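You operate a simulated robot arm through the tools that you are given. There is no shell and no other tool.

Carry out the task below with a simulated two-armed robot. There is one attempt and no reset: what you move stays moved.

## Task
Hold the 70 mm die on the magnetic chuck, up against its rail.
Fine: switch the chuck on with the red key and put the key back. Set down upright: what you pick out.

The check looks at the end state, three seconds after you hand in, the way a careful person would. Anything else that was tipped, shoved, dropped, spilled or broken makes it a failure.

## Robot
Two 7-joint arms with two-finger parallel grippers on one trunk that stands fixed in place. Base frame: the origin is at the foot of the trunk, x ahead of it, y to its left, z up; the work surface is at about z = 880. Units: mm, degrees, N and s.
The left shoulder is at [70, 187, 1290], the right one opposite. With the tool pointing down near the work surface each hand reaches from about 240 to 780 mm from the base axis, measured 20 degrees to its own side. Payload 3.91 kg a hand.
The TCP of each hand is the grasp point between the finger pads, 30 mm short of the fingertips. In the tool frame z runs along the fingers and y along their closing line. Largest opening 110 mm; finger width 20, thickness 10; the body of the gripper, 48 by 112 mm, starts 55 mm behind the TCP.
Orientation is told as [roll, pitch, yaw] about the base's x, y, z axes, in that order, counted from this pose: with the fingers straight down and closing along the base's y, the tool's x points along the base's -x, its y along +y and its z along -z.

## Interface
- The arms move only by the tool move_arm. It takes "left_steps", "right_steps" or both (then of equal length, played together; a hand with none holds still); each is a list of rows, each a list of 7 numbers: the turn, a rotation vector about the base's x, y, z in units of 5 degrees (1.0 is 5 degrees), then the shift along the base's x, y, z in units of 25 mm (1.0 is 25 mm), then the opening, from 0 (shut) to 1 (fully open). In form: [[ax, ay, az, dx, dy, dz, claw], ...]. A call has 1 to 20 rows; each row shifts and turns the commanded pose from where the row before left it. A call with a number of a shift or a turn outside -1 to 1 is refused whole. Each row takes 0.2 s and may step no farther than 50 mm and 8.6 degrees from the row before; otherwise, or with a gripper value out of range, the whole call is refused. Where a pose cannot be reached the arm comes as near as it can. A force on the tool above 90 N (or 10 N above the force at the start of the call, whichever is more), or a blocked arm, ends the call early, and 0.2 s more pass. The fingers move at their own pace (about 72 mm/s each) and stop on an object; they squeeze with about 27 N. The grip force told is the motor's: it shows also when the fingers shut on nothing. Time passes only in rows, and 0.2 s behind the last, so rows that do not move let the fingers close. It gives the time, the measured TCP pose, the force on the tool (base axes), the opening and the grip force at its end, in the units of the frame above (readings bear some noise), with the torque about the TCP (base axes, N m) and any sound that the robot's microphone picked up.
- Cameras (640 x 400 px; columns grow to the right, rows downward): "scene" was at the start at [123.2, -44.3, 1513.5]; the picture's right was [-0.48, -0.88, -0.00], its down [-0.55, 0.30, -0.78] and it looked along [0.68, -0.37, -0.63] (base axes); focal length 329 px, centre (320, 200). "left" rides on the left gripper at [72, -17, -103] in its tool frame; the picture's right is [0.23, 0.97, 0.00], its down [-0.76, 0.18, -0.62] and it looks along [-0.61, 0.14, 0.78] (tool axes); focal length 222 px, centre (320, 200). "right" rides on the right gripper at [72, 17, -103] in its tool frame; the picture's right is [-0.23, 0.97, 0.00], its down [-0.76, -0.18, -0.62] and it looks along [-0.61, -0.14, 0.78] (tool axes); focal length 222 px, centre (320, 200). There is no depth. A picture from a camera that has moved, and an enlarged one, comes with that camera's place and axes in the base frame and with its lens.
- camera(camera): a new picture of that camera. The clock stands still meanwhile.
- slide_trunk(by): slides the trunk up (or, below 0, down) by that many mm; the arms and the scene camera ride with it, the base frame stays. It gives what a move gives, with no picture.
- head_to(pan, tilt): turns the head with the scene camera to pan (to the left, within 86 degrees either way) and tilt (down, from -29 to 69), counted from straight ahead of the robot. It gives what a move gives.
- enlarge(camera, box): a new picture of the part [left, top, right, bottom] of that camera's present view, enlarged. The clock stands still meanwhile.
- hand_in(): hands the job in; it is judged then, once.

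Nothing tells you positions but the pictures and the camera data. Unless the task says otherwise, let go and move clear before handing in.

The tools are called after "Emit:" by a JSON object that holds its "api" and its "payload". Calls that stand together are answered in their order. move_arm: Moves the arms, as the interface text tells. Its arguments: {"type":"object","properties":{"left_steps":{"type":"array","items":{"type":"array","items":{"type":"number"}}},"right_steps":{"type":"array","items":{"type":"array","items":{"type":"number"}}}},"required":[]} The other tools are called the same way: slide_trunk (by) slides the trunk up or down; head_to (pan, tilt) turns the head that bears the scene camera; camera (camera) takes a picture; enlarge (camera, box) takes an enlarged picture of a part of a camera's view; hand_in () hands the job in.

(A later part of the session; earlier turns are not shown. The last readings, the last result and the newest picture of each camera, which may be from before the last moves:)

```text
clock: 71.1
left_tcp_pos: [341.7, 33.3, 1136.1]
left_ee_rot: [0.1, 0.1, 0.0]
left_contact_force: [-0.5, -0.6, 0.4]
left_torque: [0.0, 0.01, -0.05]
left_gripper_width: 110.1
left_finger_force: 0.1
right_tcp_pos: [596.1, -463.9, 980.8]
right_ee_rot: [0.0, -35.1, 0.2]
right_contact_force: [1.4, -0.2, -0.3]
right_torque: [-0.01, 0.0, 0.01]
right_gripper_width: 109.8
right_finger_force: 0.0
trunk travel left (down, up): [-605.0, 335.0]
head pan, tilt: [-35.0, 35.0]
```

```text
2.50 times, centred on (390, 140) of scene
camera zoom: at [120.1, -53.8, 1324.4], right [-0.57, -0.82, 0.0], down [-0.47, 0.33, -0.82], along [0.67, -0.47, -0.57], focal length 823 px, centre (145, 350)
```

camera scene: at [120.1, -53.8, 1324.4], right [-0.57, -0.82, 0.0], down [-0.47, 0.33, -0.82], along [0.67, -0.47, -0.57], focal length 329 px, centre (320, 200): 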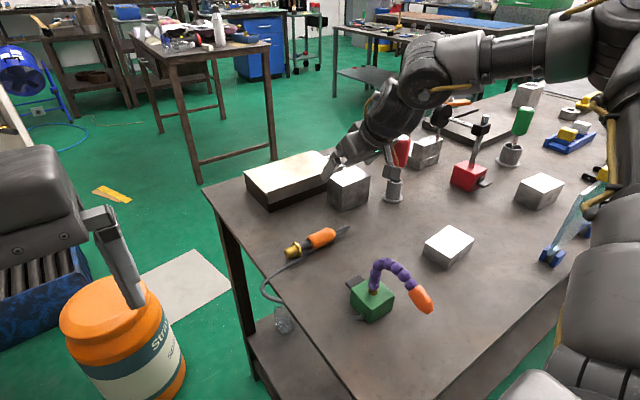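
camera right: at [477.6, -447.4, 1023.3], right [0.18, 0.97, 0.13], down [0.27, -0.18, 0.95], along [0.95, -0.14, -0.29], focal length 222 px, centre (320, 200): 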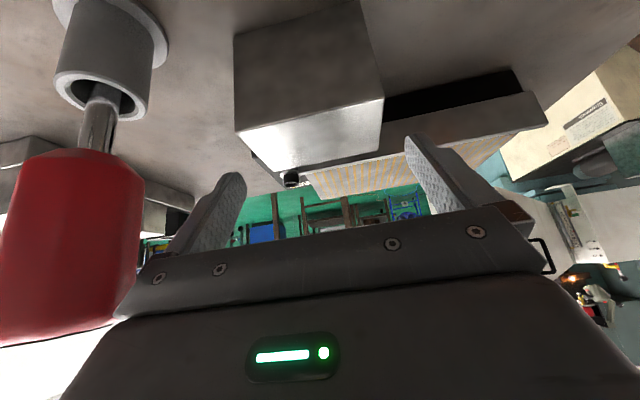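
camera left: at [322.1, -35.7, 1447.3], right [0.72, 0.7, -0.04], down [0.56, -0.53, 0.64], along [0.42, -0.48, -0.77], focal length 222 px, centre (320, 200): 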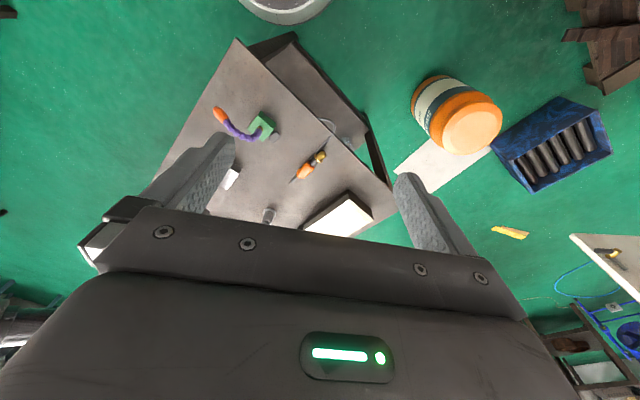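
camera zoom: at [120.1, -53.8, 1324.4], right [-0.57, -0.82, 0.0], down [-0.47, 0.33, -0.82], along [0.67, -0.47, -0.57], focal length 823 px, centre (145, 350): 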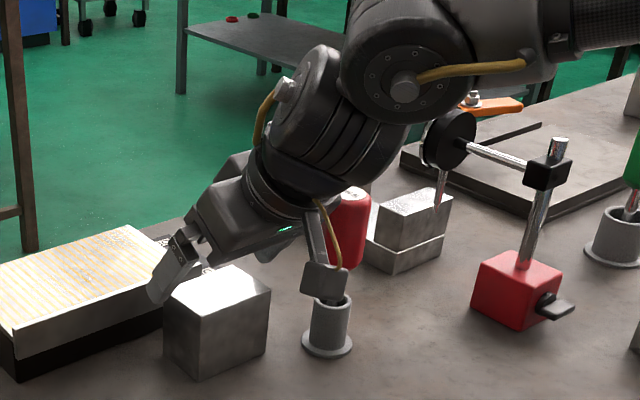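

Clear on all sides. I go down the last 55 mm and close.

Emit:
{"api": "move_arm", "payload": {"right_steps": [[0, 0, 0, 0.02, 0, -0.6, 1], [0, 0, 0, 0.02, 0, -0.6, 1], [0, 0, 0, 0.02, 0, -0.6, 1], [0, 0, 0, 0, 0, -0.4, 1], [0, 0, 0, 0, 0, 0, 1]]}}

Emit:
{"api": "enlarge", "payload": {"camera": "scene", "box": [310, 60, 470, 220]}}

Emit:
{"api": "camera", "payload": {"camera": "right"}}

```text
clock: 72.3
left_tcp_pos: [342.2, 32.6, 1135.7]
left_ee_rot: [0.0, 0.1, -0.1]
left_contact_force: [0.4, -0.3, -0.4]
left_torque: [0.0, 0.0, -0.02]
left_gripper_width: 110.0
left_finger_force: 0.1
right_tcp_pos: [596.7, -462.7, 925.4]
right_ee_rot: [0.0, -35.1, 0.1]
right_contact_force: [0.4, 1.0, 0.4]
right_torque: [0.01, 0.0, 0.01]
right_gripper_width: 110.1
right_finger_force: 0.0
trunk travel left (down, up): [-605.0, 335.0]
head pan, tilt: [-35.0, 35.0]
```

```text
2.50 times, centred on (390, 140) of scene
camera zoom: at [119.7, -53.5, 1324.5], right [-0.57, -0.82, 0.0], down [-0.47, 0.33, -0.82], along [0.67, -0.47, -0.57], focal length 823 px, centre (145, 350)
```

zoom: 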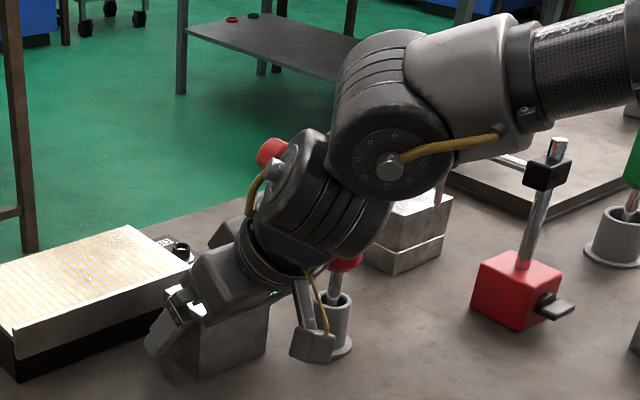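

```text
taken
camera right: at [478.4, -445.6, 967.7], right [0.18, 0.97, 0.13], down [0.27, -0.18, 0.95], along [0.95, -0.14, -0.29], focal length 222 px, centre (320, 200)
```

right: 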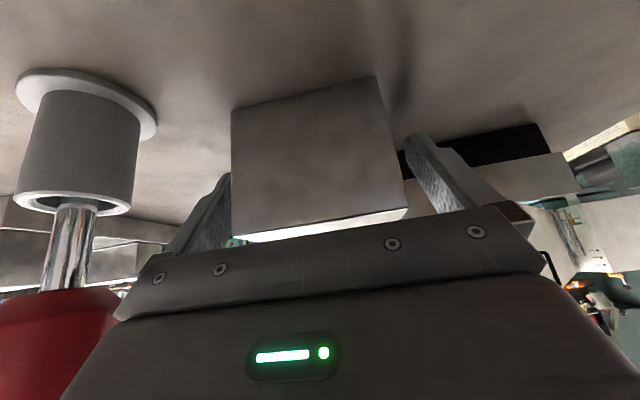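

Emit:
{"api": "move_arm", "payload": {"right_steps": [[0, 0, 0, 0, 0, 0, 0], [0, 0, 0, 0, 0, 0, 0], [0, 0, 0, 0, 0, 0, 0], [0, 0, 0, 0, 0, 0, 0], [0, 0, 0, 0, 0, 0, 0]]}}

Emit:
{"api": "move_arm", "payload": {"right_steps": [[0, 0, 0, 0, 0, 0.04, 0], [0, 0, 0, 0, 0, 0.06, 0], [0, 0, 0, 0, 0, 0.06, 0], [0, 0, 0, 0, 0, 0.08, 0], [0, 0, 0, 0, 0, 0.08, 0], [0, 0, 0, 0, 0, 0.06, 0], [0, 0, 0, 0, 0, 0.04, 0]]}}

Emit:
{"api": "camera", "payload": {"camera": "right"}}

Emit:
{"api": "enlarge", "payload": {"camera": "scene", "box": [310, 60, 470, 220]}}

```text
clock: 73.5
left_tcp_pos: [340.4, 32.6, 1136.4]
left_ee_rot: [0.1, 0.1, 0.0]
left_contact_force: [-0.2, -1.0, -0.9]
left_torque: [0.01, 0.01, 0.02]
left_gripper_width: 110.2
left_finger_force: 0.1
right_tcp_pos: [597.3, -463.7, 924.8]
right_ee_rot: [0.0, -35.1, 0.2]
right_contact_force: [-0.4, 0.5, -0.5]
right_torque: [-0.03, -0.2, 0.0]
right_gripper_width: 80.1
right_finger_force: 27.0
trunk travel left (down, up): [-605.0, 335.0]
head pan, tilt: [-35.0, 35.0]
```

```text
clock: 75.1
left_tcp_pos: [341.7, 30.0, 1136.6]
left_ee_rot: [0.1, 0.0, 0.0]
left_contact_force: [-0.2, -0.8, 0.0]
left_torque: [0.0, 0.03, 0.0]
left_gripper_width: 109.9
left_finger_force: 0.1
right_tcp_pos: [597.6, -464.1, 934.5]
right_ee_rot: [0.0, -35.0, 0.2]
right_contact_force: [1.1, 0.2, -11.0]
right_torque: [0.0, 0.03, -0.01]
right_gripper_width: 79.9
right_finger_force: 26.9
trunk travel left (down, up): [-605.0, 335.0]
head pan, tilt: [-35.0, 35.0]
```

```text
taken
camera right: at [479.3, -446.8, 977.2], right [0.18, 0.97, 0.13], down [0.27, -0.18, 0.95], along [0.95, -0.14, -0.29], focal length 222 px, centre (320, 200)
```

right: 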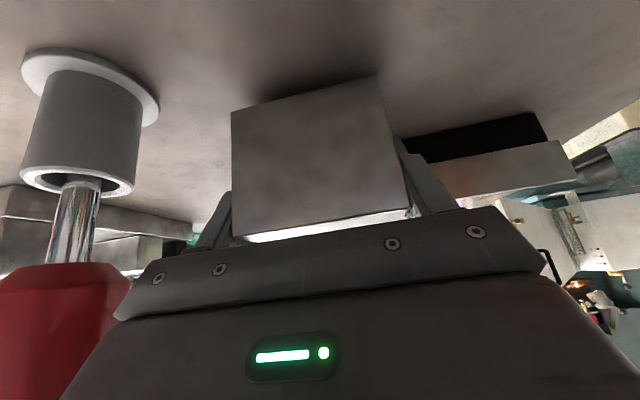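

```text
2.50 times, centred on (390, 140) of scene
camera zoom: at [121.2, -54.8, 1324.2], right [-0.57, -0.82, 0.0], down [-0.47, 0.33, -0.82], along [0.67, -0.47, -0.57], focal length 823 px, centre (145, 350)
```

zoom: 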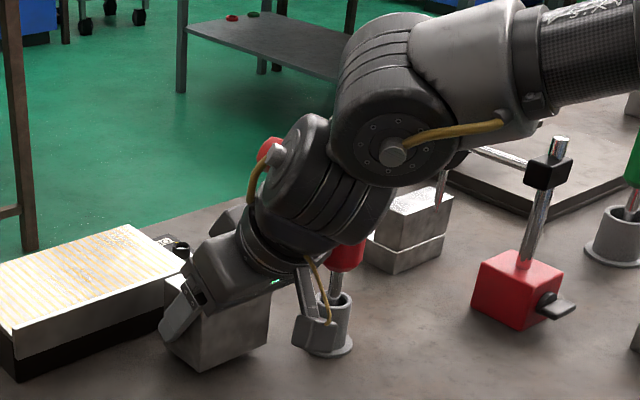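

Held upright and firm. I lift to clear the rail.

Emit:
{"api": "move_arm", "payload": {"right_steps": [[0, 0, 0, 0, 0, 0.06, 0], [0, 0, 0, 0, 0, 0.1, 0], [0, 0, 0, 0, 0, 0.14, 0], [0, 0, 0, 0, 0, 0.18, 0], [0, 0, 0, 0, 0, 0.2, 0], [0, 0, 0, 0, 0, 0.2, 0], [0, 0, 0, 0, 0, 0.2, 0], [0, 0, 0, 0, 0, 0.2, 0], [0, 0, 0, 0, 0, 0.2, 0], [0, 0, 0, 0, 0, 0.2, 0], [0, 0, 0, 0, 0, 0.2, 0], [0, 0, 0, 0, 0, 0.2, 0], [0, 0, 0, 0, 0, 0.2, 0], [0, 0, 0, 0, 0, 0.2, 0], [0, 0, 0, 0, 0, 0.16, 0], [0, 0, 0, 0, 0, 0.12, 0], [0, 0, 0, 0, 0, 0.08, 0], [0, 0, 0, 0, 0, 0.04, 0]]}}

Emit:
{"api": "camera", "payload": {"camera": "right"}}

Emit:
{"api": "camera", "payload": {"camera": "scene"}}

```text
clock: 78.9
left_tcp_pos: [341.3, 32.2, 1135.5]
left_ee_rot: [0.1, 0.1, 0.0]
left_contact_force: [0.2, 0.3, 0.1]
left_torque: [0.02, 0.01, -0.01]
left_gripper_width: 109.9
left_finger_force: 0.1
right_tcp_pos: [597.3, -464.7, 1006.6]
right_ee_rot: [-0.1, -35.0, 0.2]
right_contact_force: [-0.8, 1.0, -11.7]
right_torque: [0.01, 0.03, -0.04]
right_gripper_width: 79.8
right_finger_force: 27.0
trunk travel left (down, up): [-605.0, 335.0]
head pan, tilt: [-35.0, 35.0]
```

```text
taken
camera right: at [480.1, -447.0, 1049.3], right [0.18, 0.97, 0.13], down [0.27, -0.18, 0.95], along [0.95, -0.14, -0.29], focal length 222 px, centre (320, 200)
```

right: 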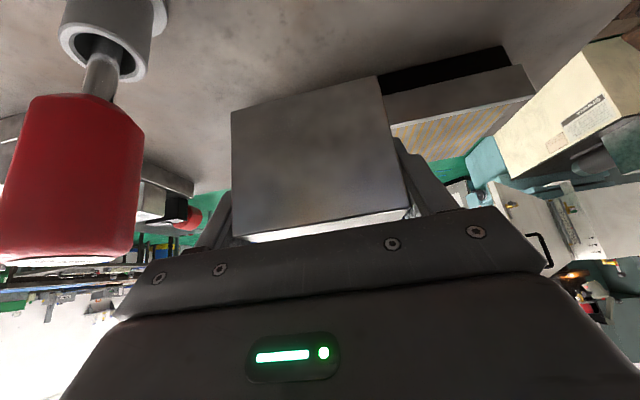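

```text
taken
camera scene: at [121.3, -54.8, 1324.2], right [-0.57, -0.82, 0.0], down [-0.47, 0.33, -0.82], along [0.67, -0.47, -0.57], focal length 329 px, centre (320, 200)
```

scene: 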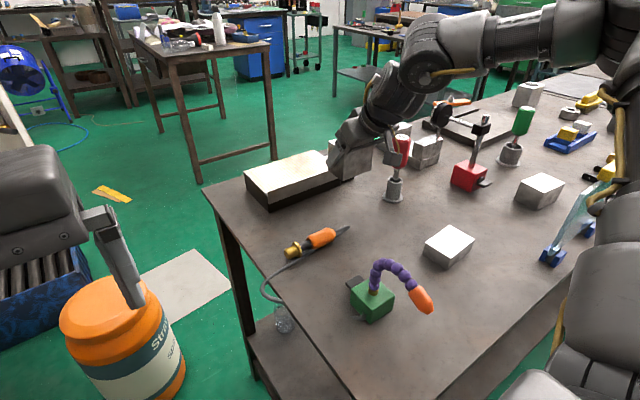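

Emit:
{"api": "move_arm", "payload": {"right_steps": [[0, 0, 0, 0.1, 0.085, 0, 0], [0, 0, 0, 0.2, 0.17, 0, 0], [0, 0, 0, 0.3, 0.255, 0, 0], [0, 0, 0, 0.36, 0.31, 0, 0], [0, 0, 0, 0.36, 0.31, 0, 0], [0, 0, 0, 0.36, 0.31, 0, 0], [0, 0, 0, 0.36, 0.31, 0, 0], [0, 0, 0, 0.36, 0.31, 0, 0], [0, 0, 0, 0.36, 0.31, 0, 0], [0, 0, 0, 0.36, 0.31, 0, 0], [0, 0, 0, 0.36, 0.31, 0, 0], [0, 0, 0, 0.3, 0.255, 0, 0], [0, 0, 0, 0.2, 0.17, 0, 0], [0, 0, 0, 0.1, 0.085, 0, 0], [0, 0, 0, 0, 0, 0, 0]]}}

Emit:
{"api": "enlarge", "payload": {"camera": "scene", "box": [230, 110, 390, 210]}}

Emit:
{"api": "camera", "payload": {"camera": "right"}}

```text
clock: 82.1
left_tcp_pos: [342.4, 32.1, 1136.5]
left_ee_rot: [0.1, 0.1, 0.0]
left_contact_force: [0.1, 1.0, -0.6]
left_torque: [0.02, 0.02, -0.01]
left_gripper_width: 109.7
left_finger_force: 0.1
right_tcp_pos: [699.7, -374.9, 1005.9]
right_ee_rot: [0.0, -35.0, 0.2]
right_contact_force: [-0.1, 0.1, -11.4]
right_torque: [0.02, 0.02, -0.02]
right_gripper_width: 80.1
right_finger_force: 27.5
trunk travel left (down, up): [-605.0, 335.0]
head pan, tilt: [-35.0, 35.0]
```

```text
4.00 times, centred on (310, 160) of scene
camera zoom: at [121.5, -54.6, 1324.2], right [-0.57, -0.82, 0.0], down [-0.47, 0.33, -0.82], along [0.67, -0.47, -0.57], focal length 1316 px, centre (360, 360)
```

zoom: 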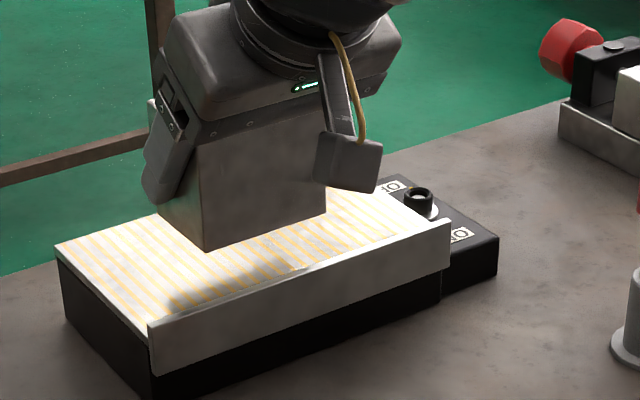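

```text
taken
camera right: at [582.6, -358.4, 1048.4], right [0.18, 0.97, 0.13], down [0.27, -0.18, 0.95], along [0.95, -0.14, -0.29], focal length 222 px, centre (320, 200)
```

right: 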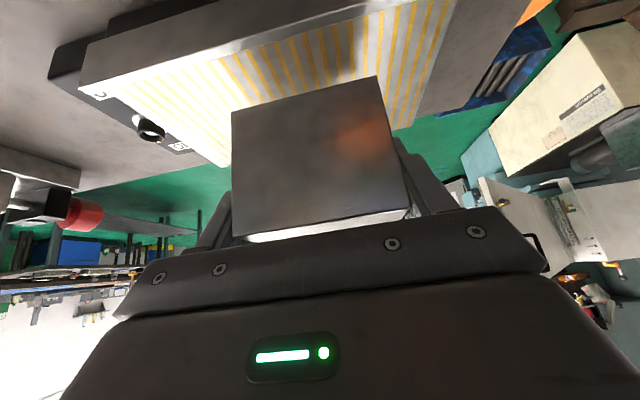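

The block hovers over the chuck, with its near face about 10 mm beyond the rail's inner face. I lower it gently until the weight transfers.

Emit:
{"api": "move_arm", "payload": {"right_steps": [[0, 0, 0, 0, 0, -0.06, 0], [0, 0, 0, 0, 0, -0.1, 0], [0, 0, 0, 0, 0, -0.12, 0], [0, 0, 0, 0, 0, -0.12, 0], [0, 0, 0, 0, 0, -0.12, 0], [0, 0, 0, 0, 0, -0.12, 0], [0, 0, 0, 0, 0, -0.1, 0], [0, 0, 0, 0, 0, -0.06, 0], [0, 0, 0, 0, 0, -0.04, 0]]}}

Emit:
{"api": "enlarge", "payload": {"camera": "scene", "box": [230, 110, 390, 210]}}

Emit:
{"api": "enlarge", "payload": {"camera": "right", "box": [200, 40, 440, 190]}}

```text
clock: 84.1
left_tcp_pos: [342.5, 32.4, 1137.0]
left_ee_rot: [0.1, 0.1, 0.0]
left_contact_force: [0.7, -0.4, -0.3]
left_torque: [-0.02, -0.04, 0.01]
left_gripper_width: 109.9
left_finger_force: 0.1
right_tcp_pos: [701.8, -376.5, 985.3]
right_ee_rot: [0.1, -35.0, 0.2]
right_contact_force: [0.2, -0.3, -10.2]
right_torque: [-0.01, 0.02, 0.0]
right_gripper_width: 80.2
right_finger_force: 27.2
trunk travel left (down, up): [-605.0, 335.0]
head pan, tilt: [-35.0, 35.0]
```

```text
4.00 times, centred on (310, 160) of scene
camera zoom: at [121.5, -54.6, 1324.2], right [-0.57, -0.82, 0.0], down [-0.47, 0.33, -0.82], along [0.67, -0.47, -0.57], focal length 1316 px, centre (360, 360)
```

zoom: 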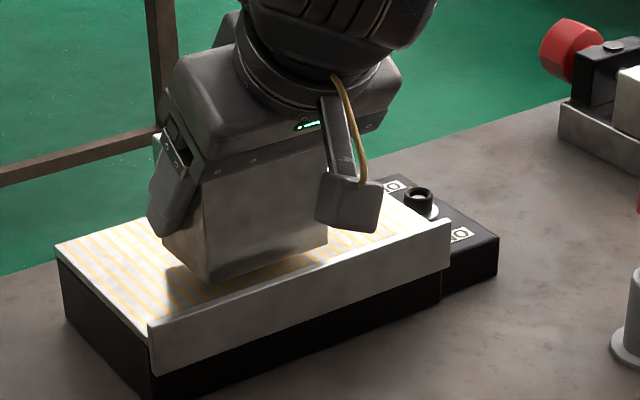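

```text
2.67 times, centred on (320, 115) of right
camera zoom: at [582.8, -359.3, 1027.6], right [0.18, 0.97, 0.13], down [0.27, -0.18, 0.95], along [0.95, -0.14, -0.29], focal length 592 px, centre (320, 427)
```

zoom: 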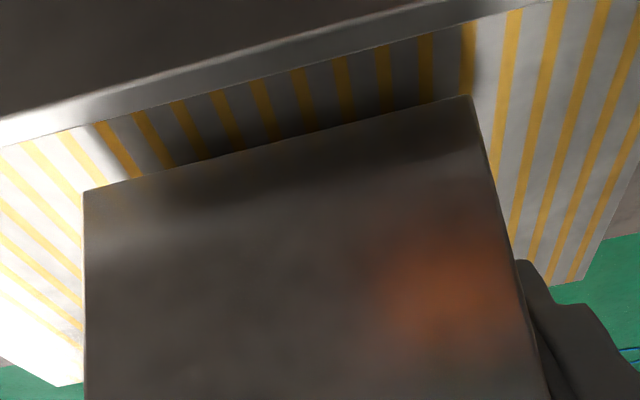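

Emit:
{"api": "move_arm", "payload": {"right_steps": [[0, 0, 0, 0, 0, -0.05, 0], [0, 0, 0, 0, 0, -0.06, 0], [0, 0, 0, 0, 0, -0.06, 0], [0, 0, 0, 0, 0, -0.05, 0], [0, 0, 0, 0, 0, -0.04, 0]]}}

Emit:
{"api": "move_arm", "payload": {"right_steps": [[0, 0, 0, 0, 0, -0.04, 0], [0, 0, 0, 0, 0, -0.04, 0]]}}

Emit:
{"api": "enlarge", "payload": {"camera": "right", "box": [200, 40, 440, 190]}}

```text
clock: 85.3
left_tcp_pos: [342.3, 30.6, 1137.3]
left_ee_rot: [0.2, 0.1, 0.0]
left_contact_force: [-0.5, -0.1, -1.0]
left_torque: [0.02, 0.01, 0.01]
left_gripper_width: 110.2
left_finger_force: 0.1
right_tcp_pos: [702.0, -375.4, 978.5]
right_ee_rot: [0.0, -35.0, 0.2]
right_contact_force: [-0.9, 0.9, -10.7]
right_torque: [0.01, 0.04, 0.05]
right_gripper_width: 79.7
right_finger_force: 27.3
trunk travel left (down, up): [-605.0, 335.0]
head pan, tilt: [-35.0, 35.0]
```

```text
clock: 85.9
left_tcp_pos: [341.4, 32.1, 1136.4]
left_ee_rot: [0.1, 0.1, -0.1]
left_contact_force: [-0.5, -1.0, 0.1]
left_torque: [0.0, 0.0, 0.03]
left_gripper_width: 109.7
left_finger_force: 0.1
right_tcp_pos: [701.7, -375.8, 977.2]
right_ee_rot: [0.0, -35.1, 0.2]
right_contact_force: [0.0, -0.1, -9.1]
right_torque: [-0.06, 0.0, 0.0]
right_gripper_width: 79.9
right_finger_force: 27.5
trunk travel left (down, up): [-605.0, 335.0]
head pan, tilt: [-35.0, 35.0]
```

```text
2.67 times, centred on (320, 115) of right
camera zoom: at [582.6, -359.0, 1019.7], right [0.18, 0.97, 0.13], down [0.27, -0.18, 0.95], along [0.95, -0.14, -0.29], focal length 592 px, centre (320, 427)
```

zoom: 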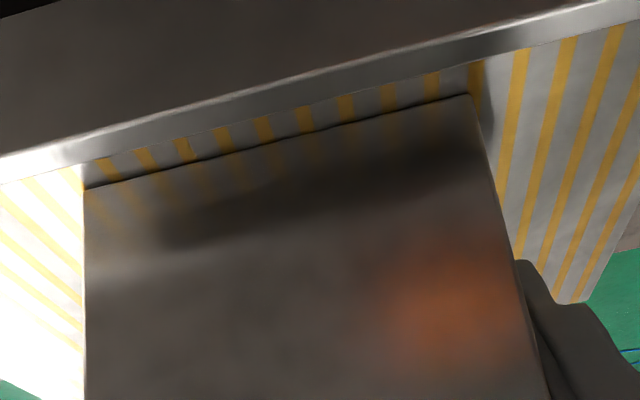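

Emit:
{"api": "move_arm", "payload": {"right_steps": [[0, 0, 0, 0, 0, -0.03, 0], [0, 0, 0, -0.06, 0, 0, 0], [0, 0, 0, -0.08, 0, 0, 0], [0, 0, 0, -0.08, 0, 0, 0], [0, 0, 0, -0.06, 0, 0, 0]]}}

Emit:
{"api": "enlarge", "payload": {"camera": "right", "box": [200, 40, 440, 190]}}

```text
clock: 87.1
left_tcp_pos: [342.6, 32.1, 1136.2]
left_ee_rot: [0.1, 0.0, 0.0]
left_contact_force: [-0.6, -0.5, 0.0]
left_torque: [-0.02, 0.01, 0.0]
left_gripper_width: 110.0
left_finger_force: 0.1
right_tcp_pos: [694.6, -375.6, 977.8]
right_ee_rot: [0.0, -34.9, 0.2]
right_contact_force: [1.7, -0.1, -5.1]
right_torque: [0.14, -0.19, -0.09]
right_gripper_width: 79.9
right_finger_force: 26.9
trunk travel left (down, up): [-605.0, 335.0]
head pan, tilt: [-35.0, 35.0]
```

```text
2.67 times, centred on (320, 115) of right
camera zoom: at [575.7, -358.4, 1019.6], right [0.18, 0.97, 0.13], down [0.27, -0.18, 0.95], along [0.95, -0.14, -0.29], focal length 592 px, centre (320, 427)
```

zoom: 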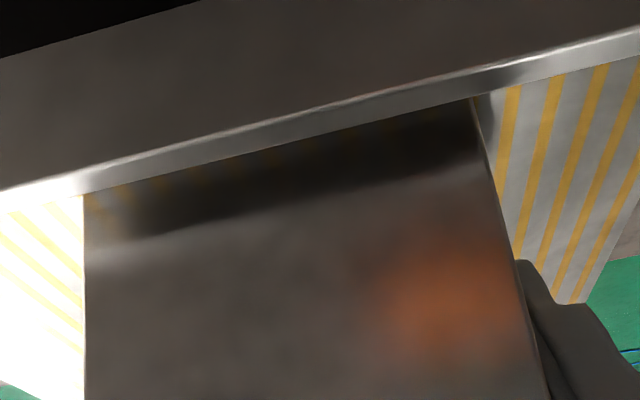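

The drag goes smoothly and a few millimetres remain. I continue in 1 mm steps until the rail pushes back.

Emit:
{"api": "move_arm", "payload": {"right_steps": [[0, 0, 0, -0.05, 0, 0, 0], [0, 0, 0, -0.04, 0, 0, 0]]}}

Emit:
{"api": "move_arm", "payload": {"right_steps": [[0, 0, 0, -0.04, 0, 0, 0], [0, 0, 0, -0.04, 0, 0, 0]]}}

Emit:
{"api": "move_arm", "payload": {"right_steps": [[0, 0, 0, -0.04, 0, 0, 0]]}}

Emit:
{"api": "enlarge", "payload": {"camera": "right", "box": [200, 40, 440, 190]}}

```text
clock: 87.7
left_tcp_pos: [342.1, 31.8, 1136.2]
left_ee_rot: [0.1, 0.0, 0.0]
left_contact_force: [-0.3, 0.1, 0.1]
left_torque: [-0.02, -0.01, 0.02]
left_gripper_width: 109.8
left_finger_force: 0.1
right_tcp_pos: [691.9, -374.5, 977.3]
right_ee_rot: [0.0, -35.1, 0.3]
right_contact_force: [2.1, -0.1, -2.5]
right_torque: [0.01, -0.17, 0.04]
right_gripper_width: 79.9
right_finger_force: 27.2
trunk travel left (down, up): [-605.0, 335.0]
head pan, tilt: [-35.0, 35.0]
```

```text
clock: 88.3
left_tcp_pos: [341.3, 32.4, 1135.8]
left_ee_rot: [0.1, 0.1, -0.1]
left_contact_force: [-0.3, 0.3, 0.8]
left_torque: [-0.01, 0.02, 0.01]
left_gripper_width: 109.9
left_finger_force: 0.1
right_tcp_pos: [689.8, -375.4, 977.6]
right_ee_rot: [0.0, -35.0, 0.2]
right_contact_force: [2.0, 0.3, -4.8]
right_torque: [0.04, -0.28, 0.04]
right_gripper_width: 79.7
right_finger_force: 26.6
trunk travel left (down, up): [-605.0, 335.0]
head pan, tilt: [-35.0, 35.0]
```

```text
clock: 88.7
left_tcp_pos: [342.3, 32.4, 1137.3]
left_ee_rot: [0.1, 0.1, 0.0]
left_contact_force: [0.5, -0.7, 0.3]
left_torque: [0.0, 0.02, 0.0]
left_gripper_width: 110.2
left_finger_force: 0.1
right_tcp_pos: [688.6, -375.4, 977.9]
right_ee_rot: [0.0, -35.1, 0.1]
right_contact_force: [2.3, 0.4, -2.7]
right_torque: [0.0, -0.3, 0.0]
right_gripper_width: 79.9
right_finger_force: 26.7
trunk travel left (down, up): [-605.0, 335.0]
head pan, tilt: [-35.0, 35.0]
```

```text
2.67 times, centred on (320, 115) of right
camera zoom: at [569.7, -358.2, 1019.6], right [0.18, 0.97, 0.13], down [0.27, -0.18, 0.95], along [0.95, -0.14, -0.29], focal length 592 px, centre (320, 427)
```

zoom: 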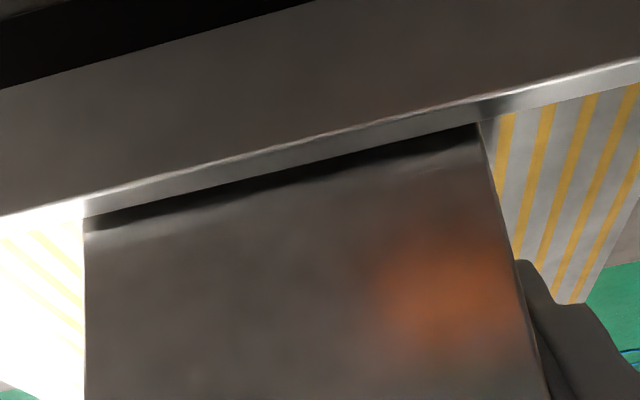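

Emit:
{"api": "move_arm", "payload": {"right_steps": [[0, 0, 0, -0.04, 0, 0, 0], [0, 0, 0, -0.04, 0, 0, 0]]}}

Emit:
{"api": "move_arm", "payload": {"right_steps": [[0, 0, 0, -0.04, 0, 0, 0], [0, 0, 0, -0.04, 0, 0, 0]]}}

Emit:
{"api": "enlarge", "payload": {"camera": "right", "box": [200, 40, 440, 190]}}

Emit:
{"api": "enlarge", "payload": {"camera": "scene", "box": [240, 120, 360, 200]}}

```text
clock: 89.3
left_tcp_pos: [341.4, 32.6, 1136.6]
left_ee_rot: [0.0, 0.1, 0.1]
left_contact_force: [-0.6, 0.6, 0.3]
left_torque: [-0.01, 0.01, 0.0]
left_gripper_width: 109.8
left_finger_force: 0.0
right_tcp_pos: [686.0, -375.1, 977.9]
right_ee_rot: [0.0, -35.1, 0.2]
right_contact_force: [4.6, 0.0, 1.8]
right_torque: [0.06, 0.13, -0.05]
right_gripper_width: 80.0
right_finger_force: 27.0
trunk travel left (down, up): [-605.0, 335.0]
head pan, tilt: [-35.0, 35.0]
```

```text
clock: 89.9
left_tcp_pos: [342.9, 32.3, 1135.7]
left_ee_rot: [0.0, 0.2, 0.0]
left_contact_force: [0.1, 0.4, -0.3]
left_torque: [-0.02, 0.0, 0.01]
left_gripper_width: 110.1
left_finger_force: 0.1
right_tcp_pos: [685.9, -375.3, 976.1]
right_ee_rot: [0.0, -35.1, 0.3]
right_contact_force: [10.1, 2.5, 1.4]
right_torque: [0.05, -0.13, -0.62]
right_gripper_width: 79.9
right_finger_force: 26.9
trunk travel left (down, up): [-605.0, 335.0]
head pan, tilt: [-35.0, 35.0]
```

```text
2.67 times, centred on (320, 115) of right
camera zoom: at [567.7, -358.3, 1019.5], right [0.18, 0.97, 0.13], down [0.27, -0.18, 0.95], along [0.95, -0.14, -0.29], focal length 592 px, centre (320, 427)
```

zoom: 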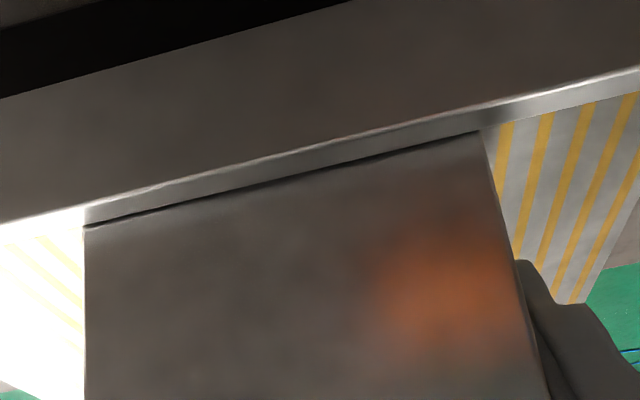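

```text
5.00 times, centred on (300, 160) of scene
camera zoom: at [121.9, -53.0, 1324.3], right [-0.57, -0.82, 0.0], down [-0.47, 0.33, -0.82], along [0.67, -0.47, -0.57], focal length 1646 px, centre (420, 400)
```

zoom: 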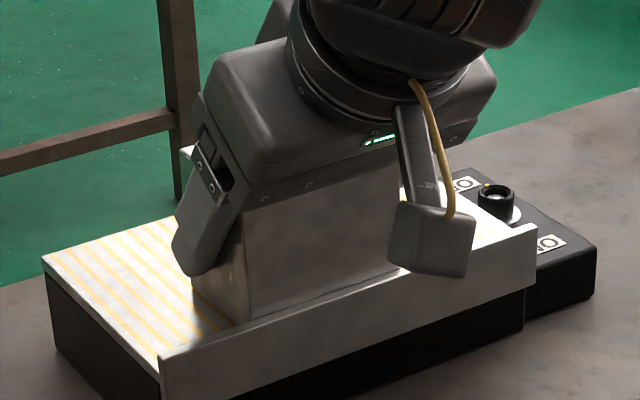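

The rail pushes back with 10 N, mostly at the left end, so I trim the yaw slightly to seat the block flush.

Emit:
{"api": "move_arm", "payload": {"right_steps": [[0, 0, -0.08, 0, 0, 0, 0], [0, 0, -0.06, 0, 0, 0, 0], [0, 0, 0, 0, 0, 0, 0]]}}

Emit:
{"api": "move_arm", "payload": {"right_steps": [[0, 0, 0, -0.02, 0, 0, 0], [0, 0, 0, 0, 0, 0, 0]]}}

Emit:
{"api": "enlarge", "payload": {"camera": "right", "box": [200, 40, 440, 190]}}

```text
clock: 90.7
left_tcp_pos: [342.8, 31.8, 1136.2]
left_ee_rot: [0.0, 0.2, 0.1]
left_contact_force: [0.4, -0.6, 0.2]
left_torque: [0.0, 0.03, -0.01]
left_gripper_width: 109.9
left_finger_force: 0.0
right_tcp_pos: [686.5, -376.4, 977.5]
right_ee_rot: [0.1, -35.2, -0.5]
right_contact_force: [17.6, -2.5, 6.8]
right_torque: [0.65, -0.18, 0.92]
right_gripper_width: 79.7
right_finger_force: 26.6
trunk travel left (down, up): [-605.0, 335.0]
head pan, tilt: [-35.0, 35.0]
```

```text
clock: 91.3
left_tcp_pos: [342.7, 32.9, 1134.6]
left_ee_rot: [0.0, 0.2, 0.0]
left_contact_force: [0.5, 0.2, -0.2]
left_torque: [0.02, -0.03, 0.0]
left_gripper_width: 110.2
left_finger_force: 0.1
right_tcp_pos: [685.2, -374.6, 977.0]
right_ee_rot: [-0.1, -35.2, -0.5]
right_contact_force: [17.7, -2.4, 8.0]
right_torque: [0.75, -0.07, 1.0]
right_gripper_width: 80.2
right_finger_force: 26.9
trunk travel left (down, up): [-605.0, 335.0]
head pan, tilt: [-35.0, 35.0]
```

```text
2.67 times, centred on (320, 115) of right
camera zoom: at [566.8, -357.0, 1019.3], right [0.19, 0.97, 0.13], down [0.26, -0.18, 0.95], along [0.94, -0.15, -0.29], focal length 592 px, centre (320, 427)
```

zoom: 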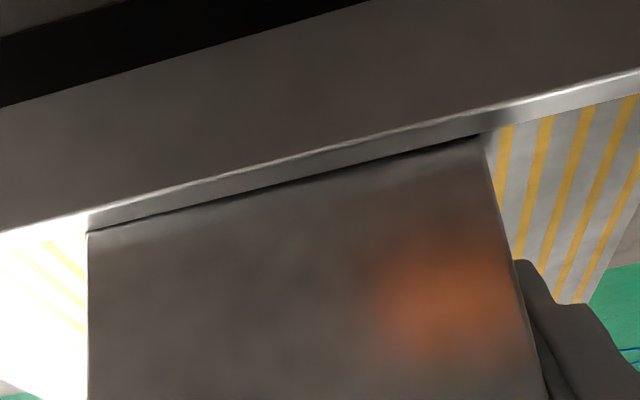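

Emit:
{"api": "move_arm", "payload": {"right_steps": [[0, 0, 0.08, 0, 0, 0, 0], [0, 0, 0, 0, 0, 0, 0]]}}

Emit:
{"api": "enlarge", "payload": {"camera": "right", "box": [200, 40, 440, 190]}}

```text
clock: 91.9
left_tcp_pos: [342.6, 32.6, 1135.8]
left_ee_rot: [0.0, 0.3, 0.0]
left_contact_force: [-0.6, -0.3, -0.6]
left_torque: [0.0, 0.01, 0.0]
left_gripper_width: 109.9
left_finger_force: 0.0
right_tcp_pos: [683.5, -375.2, 977.5]
right_ee_rot: [-0.1, -35.1, 0.0]
right_contact_force: [17.5, -1.2, 8.1]
right_torque: [0.39, -0.18, 0.24]
right_gripper_width: 80.0
right_finger_force: 26.8
trunk travel left (down, up): [-605.0, 335.0]
head pan, tilt: [-35.0, 35.0]
```

```text
2.67 times, centred on (320, 115) of right
camera zoom: at [566.0, -357.7, 1019.1], right [0.19, 0.97, 0.13], down [0.27, -0.18, 0.95], along [0.95, -0.14, -0.29], focal length 592 px, centre (320, 427)
```

zoom: 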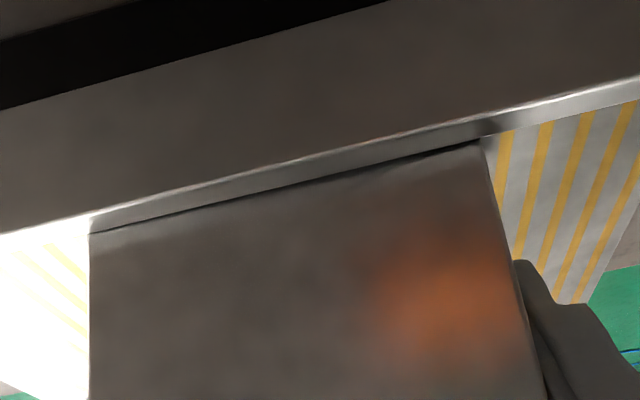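

Nearly torque-free and pressed against the rail: flush. I open and check.

Emit:
{"api": "move_arm", "payload": {"right_steps": [[0, 0, 0.025, 0, 0, 0, 0], [0, 0, 0, 0, 0, 0, 1], [0, 0, 0, 0, 0, 0, 1], [0, 0, 0, 0, 0, 0, 1]]}}

Emit:
{"api": "enlarge", "payload": {"camera": "right", "box": [200, 40, 440, 190]}}

Emit:
{"api": "enlarge", "payload": {"camera": "scene", "box": [240, 120, 360, 200]}}

```text
clock: 92.9
left_tcp_pos: [341.1, 32.3, 1136.2]
left_ee_rot: [0.0, 0.1, 0.0]
left_contact_force: [-0.2, 0.4, 0.3]
left_torque: [0.03, -0.03, 0.02]
left_gripper_width: 109.9
left_finger_force: 0.0
right_tcp_pos: [682.0, -375.3, 977.5]
right_ee_rot: [0.0, -35.1, 0.0]
right_contact_force: [-0.3, 0.0, 0.8]
right_torque: [0.02, -0.01, -0.04]
right_gripper_width: 109.9
right_finger_force: 0.0
trunk travel left (down, up): [-605.0, 335.0]
head pan, tilt: [-35.0, 35.0]
```

```text
2.67 times, centred on (320, 115) of right
camera zoom: at [563.5, -358.8, 1019.8], right [0.19, 0.97, 0.13], down [0.27, -0.18, 0.95], along [0.95, -0.14, -0.29], focal length 592 px, centre (320, 427)
```

zoom: 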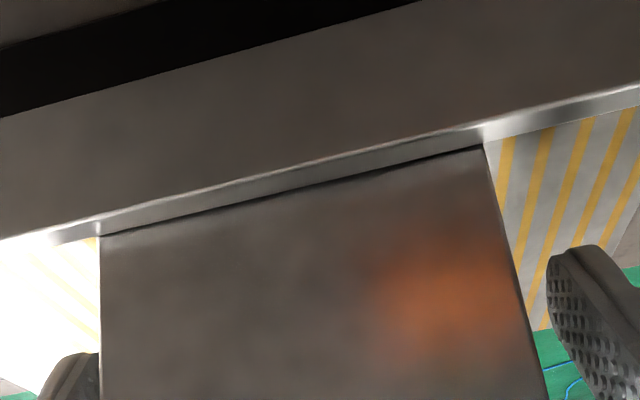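

```text
5.00 times, centred on (300, 160) of scene
camera zoom: at [119.4, -54.0, 1324.5], right [-0.57, -0.82, 0.0], down [-0.47, 0.33, -0.82], along [0.67, -0.47, -0.57], focal length 1646 px, centre (420, 400)
```

zoom: 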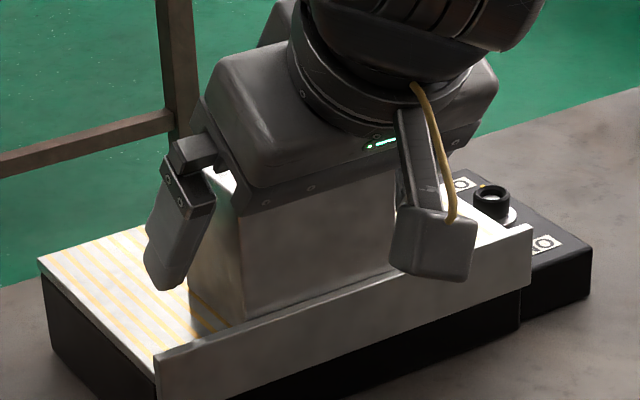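

The block sits flush at the rail. I withdraw the hand along its own axis.

Emit:
{"api": "move_arm", "payload": {"right_steps": [[0, 0, 0, -0.25, 0, 0.4, 1], [0, 0, 0, -0.5, 0, 0.75, 1], [0, 0, 0, -0.5, 0, 0.75, 1], [0, 0, 0, -0.5, 0, 0.75, 1], [0, 0, 0, -0.5, 0, 0.75, 1], [0, 0, 0, 0, 0, 0, 1]]}}

Emit:
{"api": "enlarge", "payload": {"camera": "scene", "box": [240, 120, 360, 200]}}

Emit:
{"api": "camera", "payload": {"camera": "right"}}

```text
clock: 94.3
left_tcp_pos: [342.2, 32.6, 1136.7]
left_ee_rot: [0.2, 0.2, 0.0]
left_contact_force: [-0.4, 1.0, 0.6]
left_torque: [0.02, 0.01, -0.01]
left_gripper_width: 109.9
left_finger_force: 0.1
right_tcp_pos: [627.9, -376.6, 1062.1]
right_ee_rot: [0.0, -35.0, 0.0]
right_contact_force: [-0.2, -0.7, -0.1]
right_torque: [-0.04, -0.02, 0.0]
right_gripper_width: 110.1
right_finger_force: 0.1
trunk travel left (down, up): [-605.0, 335.0]
head pan, tilt: [-35.0, 35.0]
```

```text
5.00 times, centred on (300, 160) of scene
camera zoom: at [120.7, -53.8, 1324.3], right [-0.57, -0.82, 0.0], down [-0.47, 0.33, -0.82], along [0.67, -0.47, -0.57], focal length 1646 px, centre (420, 400)
```

zoom: 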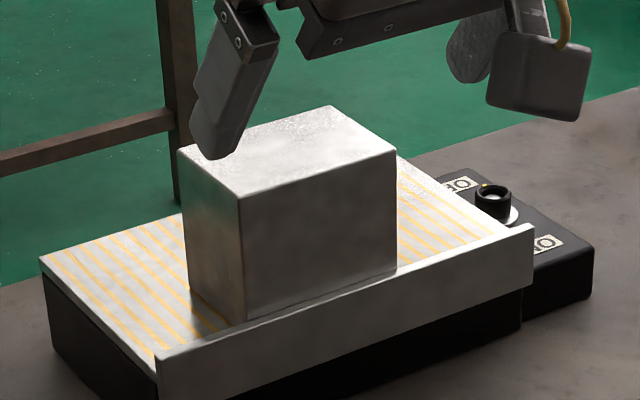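

```text
taken
camera right: at [509.1, -359.3, 1105.0], right [0.19, 0.97, 0.13], down [0.27, -0.18, 0.95], along [0.95, -0.14, -0.29], focal length 222 px, centre (320, 200)
```

right: 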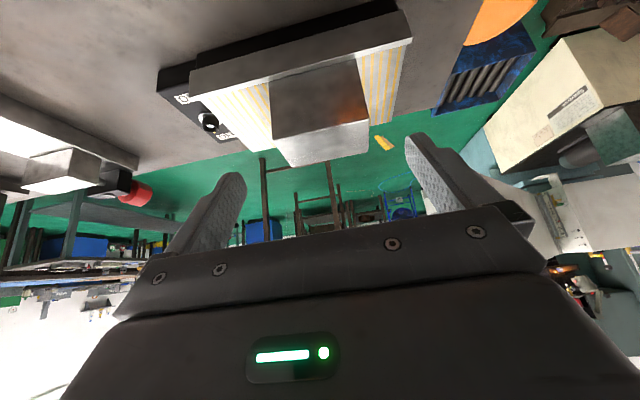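

The die stands upright against the rail. Next the key: first I test, with the empty hand above the socket, how far I can swing the yaw there.

Emit:
{"api": "move_arm", "payload": {"right_steps": [[0, 0, 0, 0, -0.7, 0, 1], [0, 0, 0, 0.2, -0.7, 0, 1], [0, 0, 0, 0.5, -0.7, 0, 1], [0, 0, 0, 0.5, -0.7, 0, 1], [0, 0, 0, 0.6, -0.7, 0, 1], [0, 0, 0, 0.6, -0.7, 0, 1], [0, 0, 0, 0.6, -0.7, 0, 1], [0, 0, 0, 0.58, -0.7, 0, 1]]}}

Emit:
{"api": "move_arm", "payload": {"right_steps": [[0, 0, -1, 0, 0, 0, 1], [0, 0, -1, 0, 0, 0, 1], [0, 0, -1, 0, 0, 0, 1], [0, 0, -1, 0, 0, 0, 1], [0, 0, -1, 0, 0, 0, 1], [0, 0, -1, 0, 0, 0, 1], [0, 0, -1, 0, 0, 0, 1], [0, 0, -1, 0, 0, 0, 1], [0, 0, -1, 0, 0, 0, 1], [0, 0, -1, 0, 0, 0, 1], [0, 0, -1, 0, 0, 0, 1], [0, 0, -1, 0, 0, 0, 1], [0, 0, -1, 0, 0, 0, 1], [0, 0, -1, 0, 0, 0, 1]]}}

Emit:
{"api": "camera", "payload": {"camera": "scene"}}

```text
clock: 96.1
left_tcp_pos: [341.8, 32.7, 1137.4]
left_ee_rot: [0.2, 0.1, 0.0]
left_contact_force: [0.1, 0.2, -0.2]
left_torque: [0.02, 0.04, -0.02]
left_gripper_width: 110.1
left_finger_force: 0.1
right_tcp_pos: [717.0, -514.9, 1063.0]
right_ee_rot: [0.0, -35.1, 0.0]
right_contact_force: [-0.5, -0.6, 0.0]
right_torque: [0.01, 0.0, -0.04]
right_gripper_width: 109.9
right_finger_force: 0.2
trunk travel left (down, up): [-605.0, 335.0]
head pan, tilt: [-35.0, 35.0]
```

```text
clock: 99.1
left_tcp_pos: [340.7, 31.4, 1136.6]
left_ee_rot: [0.1, 0.1, -0.1]
left_contact_force: [-0.8, -0.2, 0.8]
left_torque: [-0.02, 0.03, 0.01]
left_gripper_width: 110.0
left_finger_force: 0.1
right_tcp_pos: [665.3, -566.5, 997.6]
right_ee_rot: [0.2, -35.1, -70.0]
right_contact_force: [-0.8, -0.1, 0.3]
right_torque: [0.0, 0.01, 0.0]
right_gripper_width: 110.1
right_finger_force: 0.1
right hand out of reach, approached as far as the arm can: row 10, 11, 12, 13, 14
trunk travel left (down, up): [-605.0, 335.0]
head pan, tilt: [-35.0, 35.0]
```

```text
taken
camera scene: at [120.1, -54.1, 1324.4], right [-0.57, -0.82, 0.0], down [-0.47, 0.33, -0.82], along [0.67, -0.47, -0.57], focal length 329 px, centre (320, 200)
```

scene: 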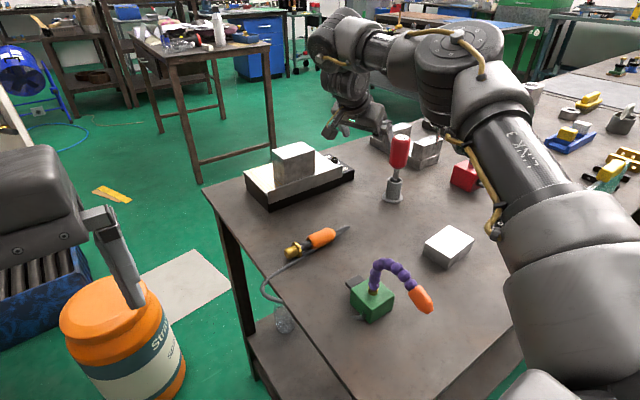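

The yaw range ends near -45° there. I back out upward, raise the trunk by 80 mm to match wrist height, and test the positive side.

Emit:
{"api": "slide_trunk", "payload": {"by": 80}}

Emit:
{"api": "move_arm", "payload": {"right_steps": [[0, 0, 1, 0, 0.3, 0.2, 1], [0, 0, 1, 0, 0.3, 0.2, 1], [0, 0, 1, 0, 0.3, 0, 1], [0, 0, 1, 0, 0.3, 0, 1], [0, 0, 1, 0.3, 0.3, 0, 1], [0, 0, 1, 0.3, 0.3, 0, 1], [0, 0, 1, 0.3, 0.2, 0, 1], [0, 0, 1, 0.3, 0, 0, 1], [0, 0, 1, 0.3, 0, 0, 1], [0, 0, 1, 0.3, 0, 0, 1], [0, 0, 1, 0.3, 0, 0, 1], [0, 0, 1, 0, 0, 0, 1], [0, 0, 1, 0, 0, 0, 1], [0, 0, 1, 0, 0, 0, 1]]}}

Emit:
{"api": "camera", "payload": {"camera": "scene"}}

```text
clock: 100.3
left_tcp_pos: [342.9, 32.1, 1216.8]
left_ee_rot: [0.0, 0.0, -0.1]
left_contact_force: [-0.3, 0.5, 0.1]
left_torque: [0.02, 0.02, 0.0]
left_gripper_width: 110.1
left_finger_force: 0.0
right_tcp_pos: [665.0, -565.8, 1078.4]
right_ee_rot: [0.2, -35.1, -69.9]
right_contact_force: [0.0, -0.5, -0.7]
right_torque: [-0.01, -0.01, 0.03]
right_gripper_width: 110.1
right_finger_force: 0.0
trunk travel left (down, up): [-685.0, 255.0]
head pan, tilt: [-35.0, 35.0]
```

```text
clock: 103.3
left_tcp_pos: [341.8, 32.1, 1217.4]
left_ee_rot: [0.2, 0.1, 0.0]
left_contact_force: [0.4, 1.2, 0.3]
left_torque: [-0.01, -0.03, 0.02]
left_gripper_width: 110.0
left_finger_force: 0.0
right_tcp_pos: [718.0, -516.2, 1088.3]
right_ee_rot: [0.4, -35.2, 0.2]
right_contact_force: [-0.1, 0.4, -0.3]
right_torque: [0.01, 0.01, 0.03]
right_gripper_width: 110.0
right_finger_force: 0.1
trunk travel left (down, up): [-685.0, 255.0]
head pan, tilt: [-35.0, 35.0]
```

```text
taken
camera scene: at [120.0, -54.1, 1404.4], right [-0.57, -0.82, 0.0], down [-0.47, 0.33, -0.82], along [0.67, -0.47, -0.57], focal length 329 px, centre (320, 200)
```

scene: 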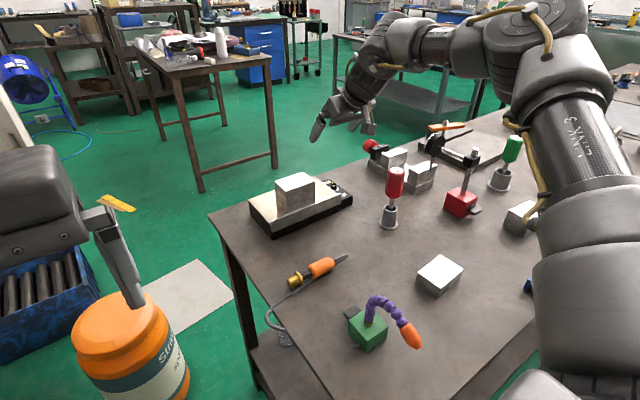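

Emit:
{"api": "move_arm", "payload": {"right_steps": [[0, 0, 1, 0, 0, 0, 1], [0, 0, 1, 0, 0, 0, 1], [0, 0, 1, 0, 0, 0, 1], [0, 0, 1, 0, 0, 0, 1], [0, 0, 1, 0, 0, 0, 1], [0, 0, 1, 0, 0, 0, 1], [0, 0, 1, 0, 0, 0, 1], [0, 0, 1, 0, 0, 0, 1], [0, 0, 1, 0, 0, 0, 1], [0, 0, 1, 0, 0, 0, 1]]}}

Emit:
{"api": "camera", "payload": {"camera": "scene"}}

```text
clock: 105.5
left_tcp_pos: [341.3, 33.3, 1216.2]
left_ee_rot: [0.0, 0.2, 0.1]
left_contact_force: [1.0, 0.3, 0.6]
left_torque: [0.0, -0.01, -0.03]
left_gripper_width: 109.9
left_finger_force: 0.1
right_tcp_pos: [717.2, -515.9, 1088.1]
right_ee_rot: [0.3, -35.2, 50.2]
right_contact_force: [-0.5, -0.1, 0.6]
right_torque: [0.0, 0.0, 0.02]
right_gripper_width: 110.1
right_finger_force: 0.2
trunk travel left (down, up): [-685.0, 255.0]
head pan, tilt: [-35.0, 35.0]
```

```text
taken
camera scene: at [120.4, -54.1, 1404.4], right [-0.57, -0.82, 0.0], down [-0.47, 0.33, -0.82], along [0.67, -0.47, -0.57], focal length 329 px, centre (320, 200)
```

scene: 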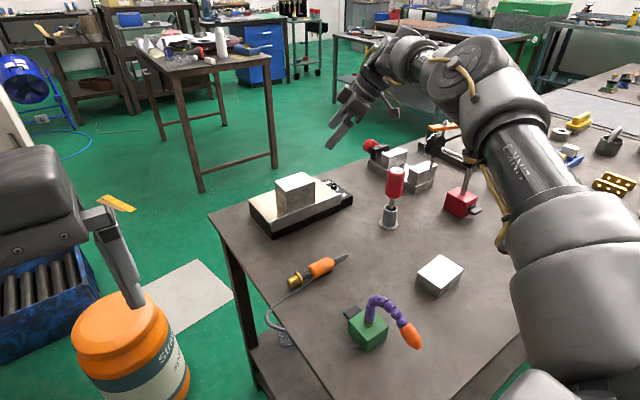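

Emit:
{"api": "move_arm", "payload": {"right_steps": [[0, 0, 1, 0, 0, 0, 1], [0, 0, 1, 0, 0, 0, 1], [0, 0, 1, 0, 0, 0, 1], [0, 0, 1, 0, 0, 0, 1], [0, 0, 1, 0, 0, 0, 1], [0, 0, 1, 0, 0, 0, 1], [0, 0, 1, 0, 0, 0, 1]]}}

Emit:
{"api": "camera", "payload": {"camera": "scene"}}

```text
clock: 107.1
left_tcp_pos: [342.3, 33.4, 1216.6]
left_ee_rot: [0.1, 0.2, 0.0]
left_contact_force: [0.3, -0.5, 0.9]
left_torque: [-0.01, 0.01, 0.01]
left_gripper_width: 110.0
left_finger_force: 0.0
right_tcp_pos: [666.7, -477.6, 1097.4]
right_ee_rot: [0.2, -35.2, 85.2]
right_contact_force: [1.2, -0.1, -0.6]
right_torque: [0.0, -0.01, 0.0]
right_gripper_width: 110.1
right_finger_force: 0.0
right hand out of reach, approached as far as the arm can: row 1, 3, 5, 6, 7
trunk travel left (down, up): [-685.0, 255.0]
head pan, tilt: [-35.0, 35.0]
```

```text
taken
camera scene: at [120.2, -53.8, 1404.4], right [-0.57, -0.82, 0.0], down [-0.47, 0.33, -0.82], along [0.67, -0.47, -0.57], focal length 329 px, centre (320, 200)
```

scene: 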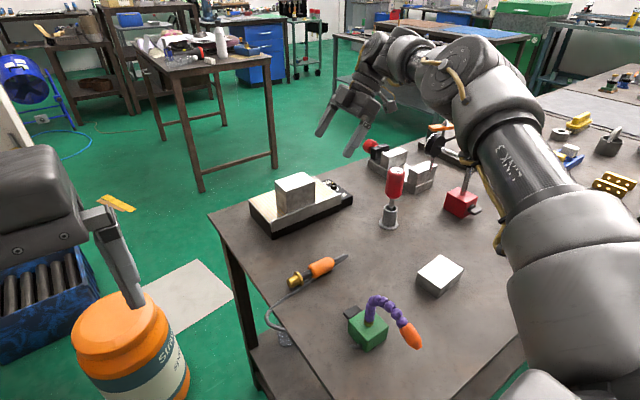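

The usable yaw range at the socket is about -45° to +50°, so I'll turn the key in shorter strokes with re-grips. Now I bring the hand over the red key, back at yaw 0.

Emit:
{"api": "move_arm", "payload": {"right_steps": [[0, 0, -0.947, -0.264, -0.196, 0, 1], [0, 0, -0.947, -0.264, -0.196, 0, 1], [0, 0, -0.947, -0.264, -0.196, 0, 1], [0, 0, -0.947, -0.264, -0.196, 0, 1], [0, 0, -0.947, -0.264, -0.196, 0, 1], [0, 0, -0.947, -0.264, -0.196, 0, 1], [0, 0, -0.947, -0.264, -0.196, 0, 1], [0, 0, -0.947, -0.264, -0.196, 0, 1], [0, 0, -0.947, -0.264, -0.196, 0, 1], [0, 0, -0.947, -0.264, -0.196, 0, 1], [0, 0, -0.947, -0.264, -0.196, 0, 1], [0, 0, -0.947, -0.264, -0.196, 0, 1], [0, 0, -0.947, -0.264, -0.196, 0, 1], [0, 0, -0.947, -0.264, -0.196, 0, 1], [0, 0, -0.947, -0.264, -0.196, 0, 1], [0, 0, -0.947, -0.264, -0.196, 0, 1], [0, 0, -0.947, -0.264, -0.196, 0, 1], [0, 0, -0.947, -0.264, -0.196, 0, 1], [0, 0, 0, 0, 0, 0, 1]]}}

Emit:
{"api": "camera", "payload": {"camera": "right"}}

Emit:
{"api": "camera", "payload": {"camera": "scene"}}

Emit:
{"api": "enlarge", "payload": {"camera": "scene", "box": [346, 150, 442, 240]}}

```text
clock: 111.1
left_tcp_pos: [340.5, 32.1, 1216.7]
left_ee_rot: [0.1, 0.1, 0.0]
left_contact_force: [0.5, -0.5, 0.3]
left_torque: [0.02, -0.06, -0.01]
left_gripper_width: 110.1
left_finger_force: 0.1
right_tcp_pos: [547.8, -566.5, 1096.8]
right_ee_rot: [0.3, -35.1, -0.2]
right_contact_force: [0.6, -0.4, -0.1]
right_torque: [0.0, 0.0, -0.05]
right_gripper_width: 110.2
right_finger_force: 0.1
trunk travel left (down, up): [-685.0, 255.0]
head pan, tilt: [-35.0, 35.0]
```

```text
taken
camera right: at [429.5, -549.5, 1139.9], right [0.19, 0.97, 0.13], down [0.26, -0.18, 0.95], along [0.95, -0.14, -0.29], focal length 222 px, centre (320, 200)
```

right: 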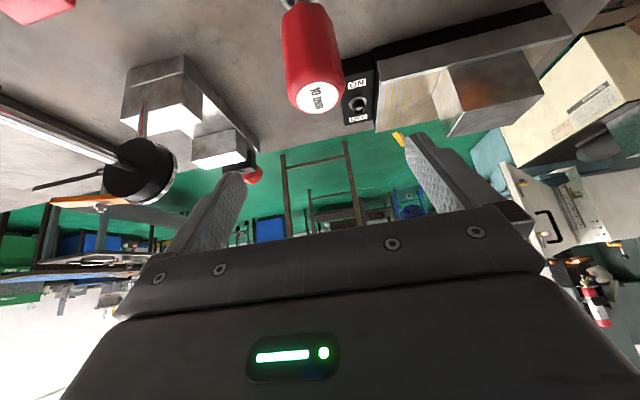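

```text
taken
camera scene: at [120.2, -53.8, 1404.4], right [-0.57, -0.82, 0.0], down [-0.47, 0.33, -0.82], along [0.67, -0.47, -0.57], focal length 329 px, centre (320, 200)
```

scene: 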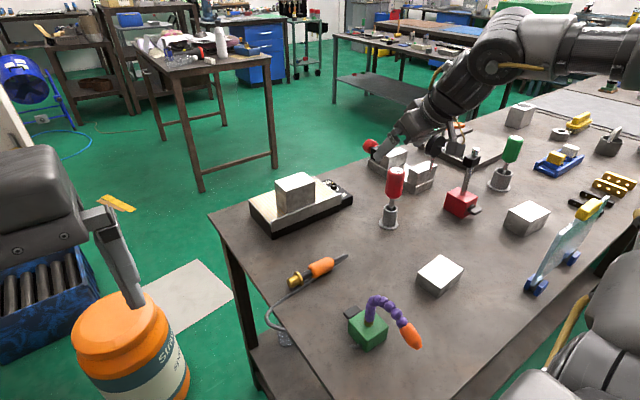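

```text
4.44 times, centred on (394, 195) of scene
camera zoom: at [120.2, -53.8, 1404.4], right [-0.57, -0.82, 0.0], down [-0.47, 0.33, -0.82], along [0.67, -0.47, -0.57], focal length 1463 px, centre (-9, 222)
```

zoom: 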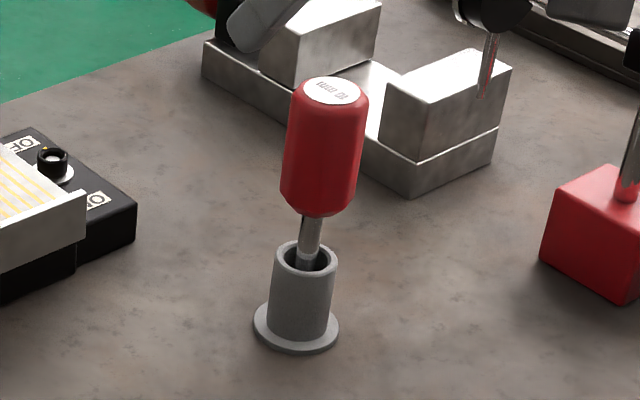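

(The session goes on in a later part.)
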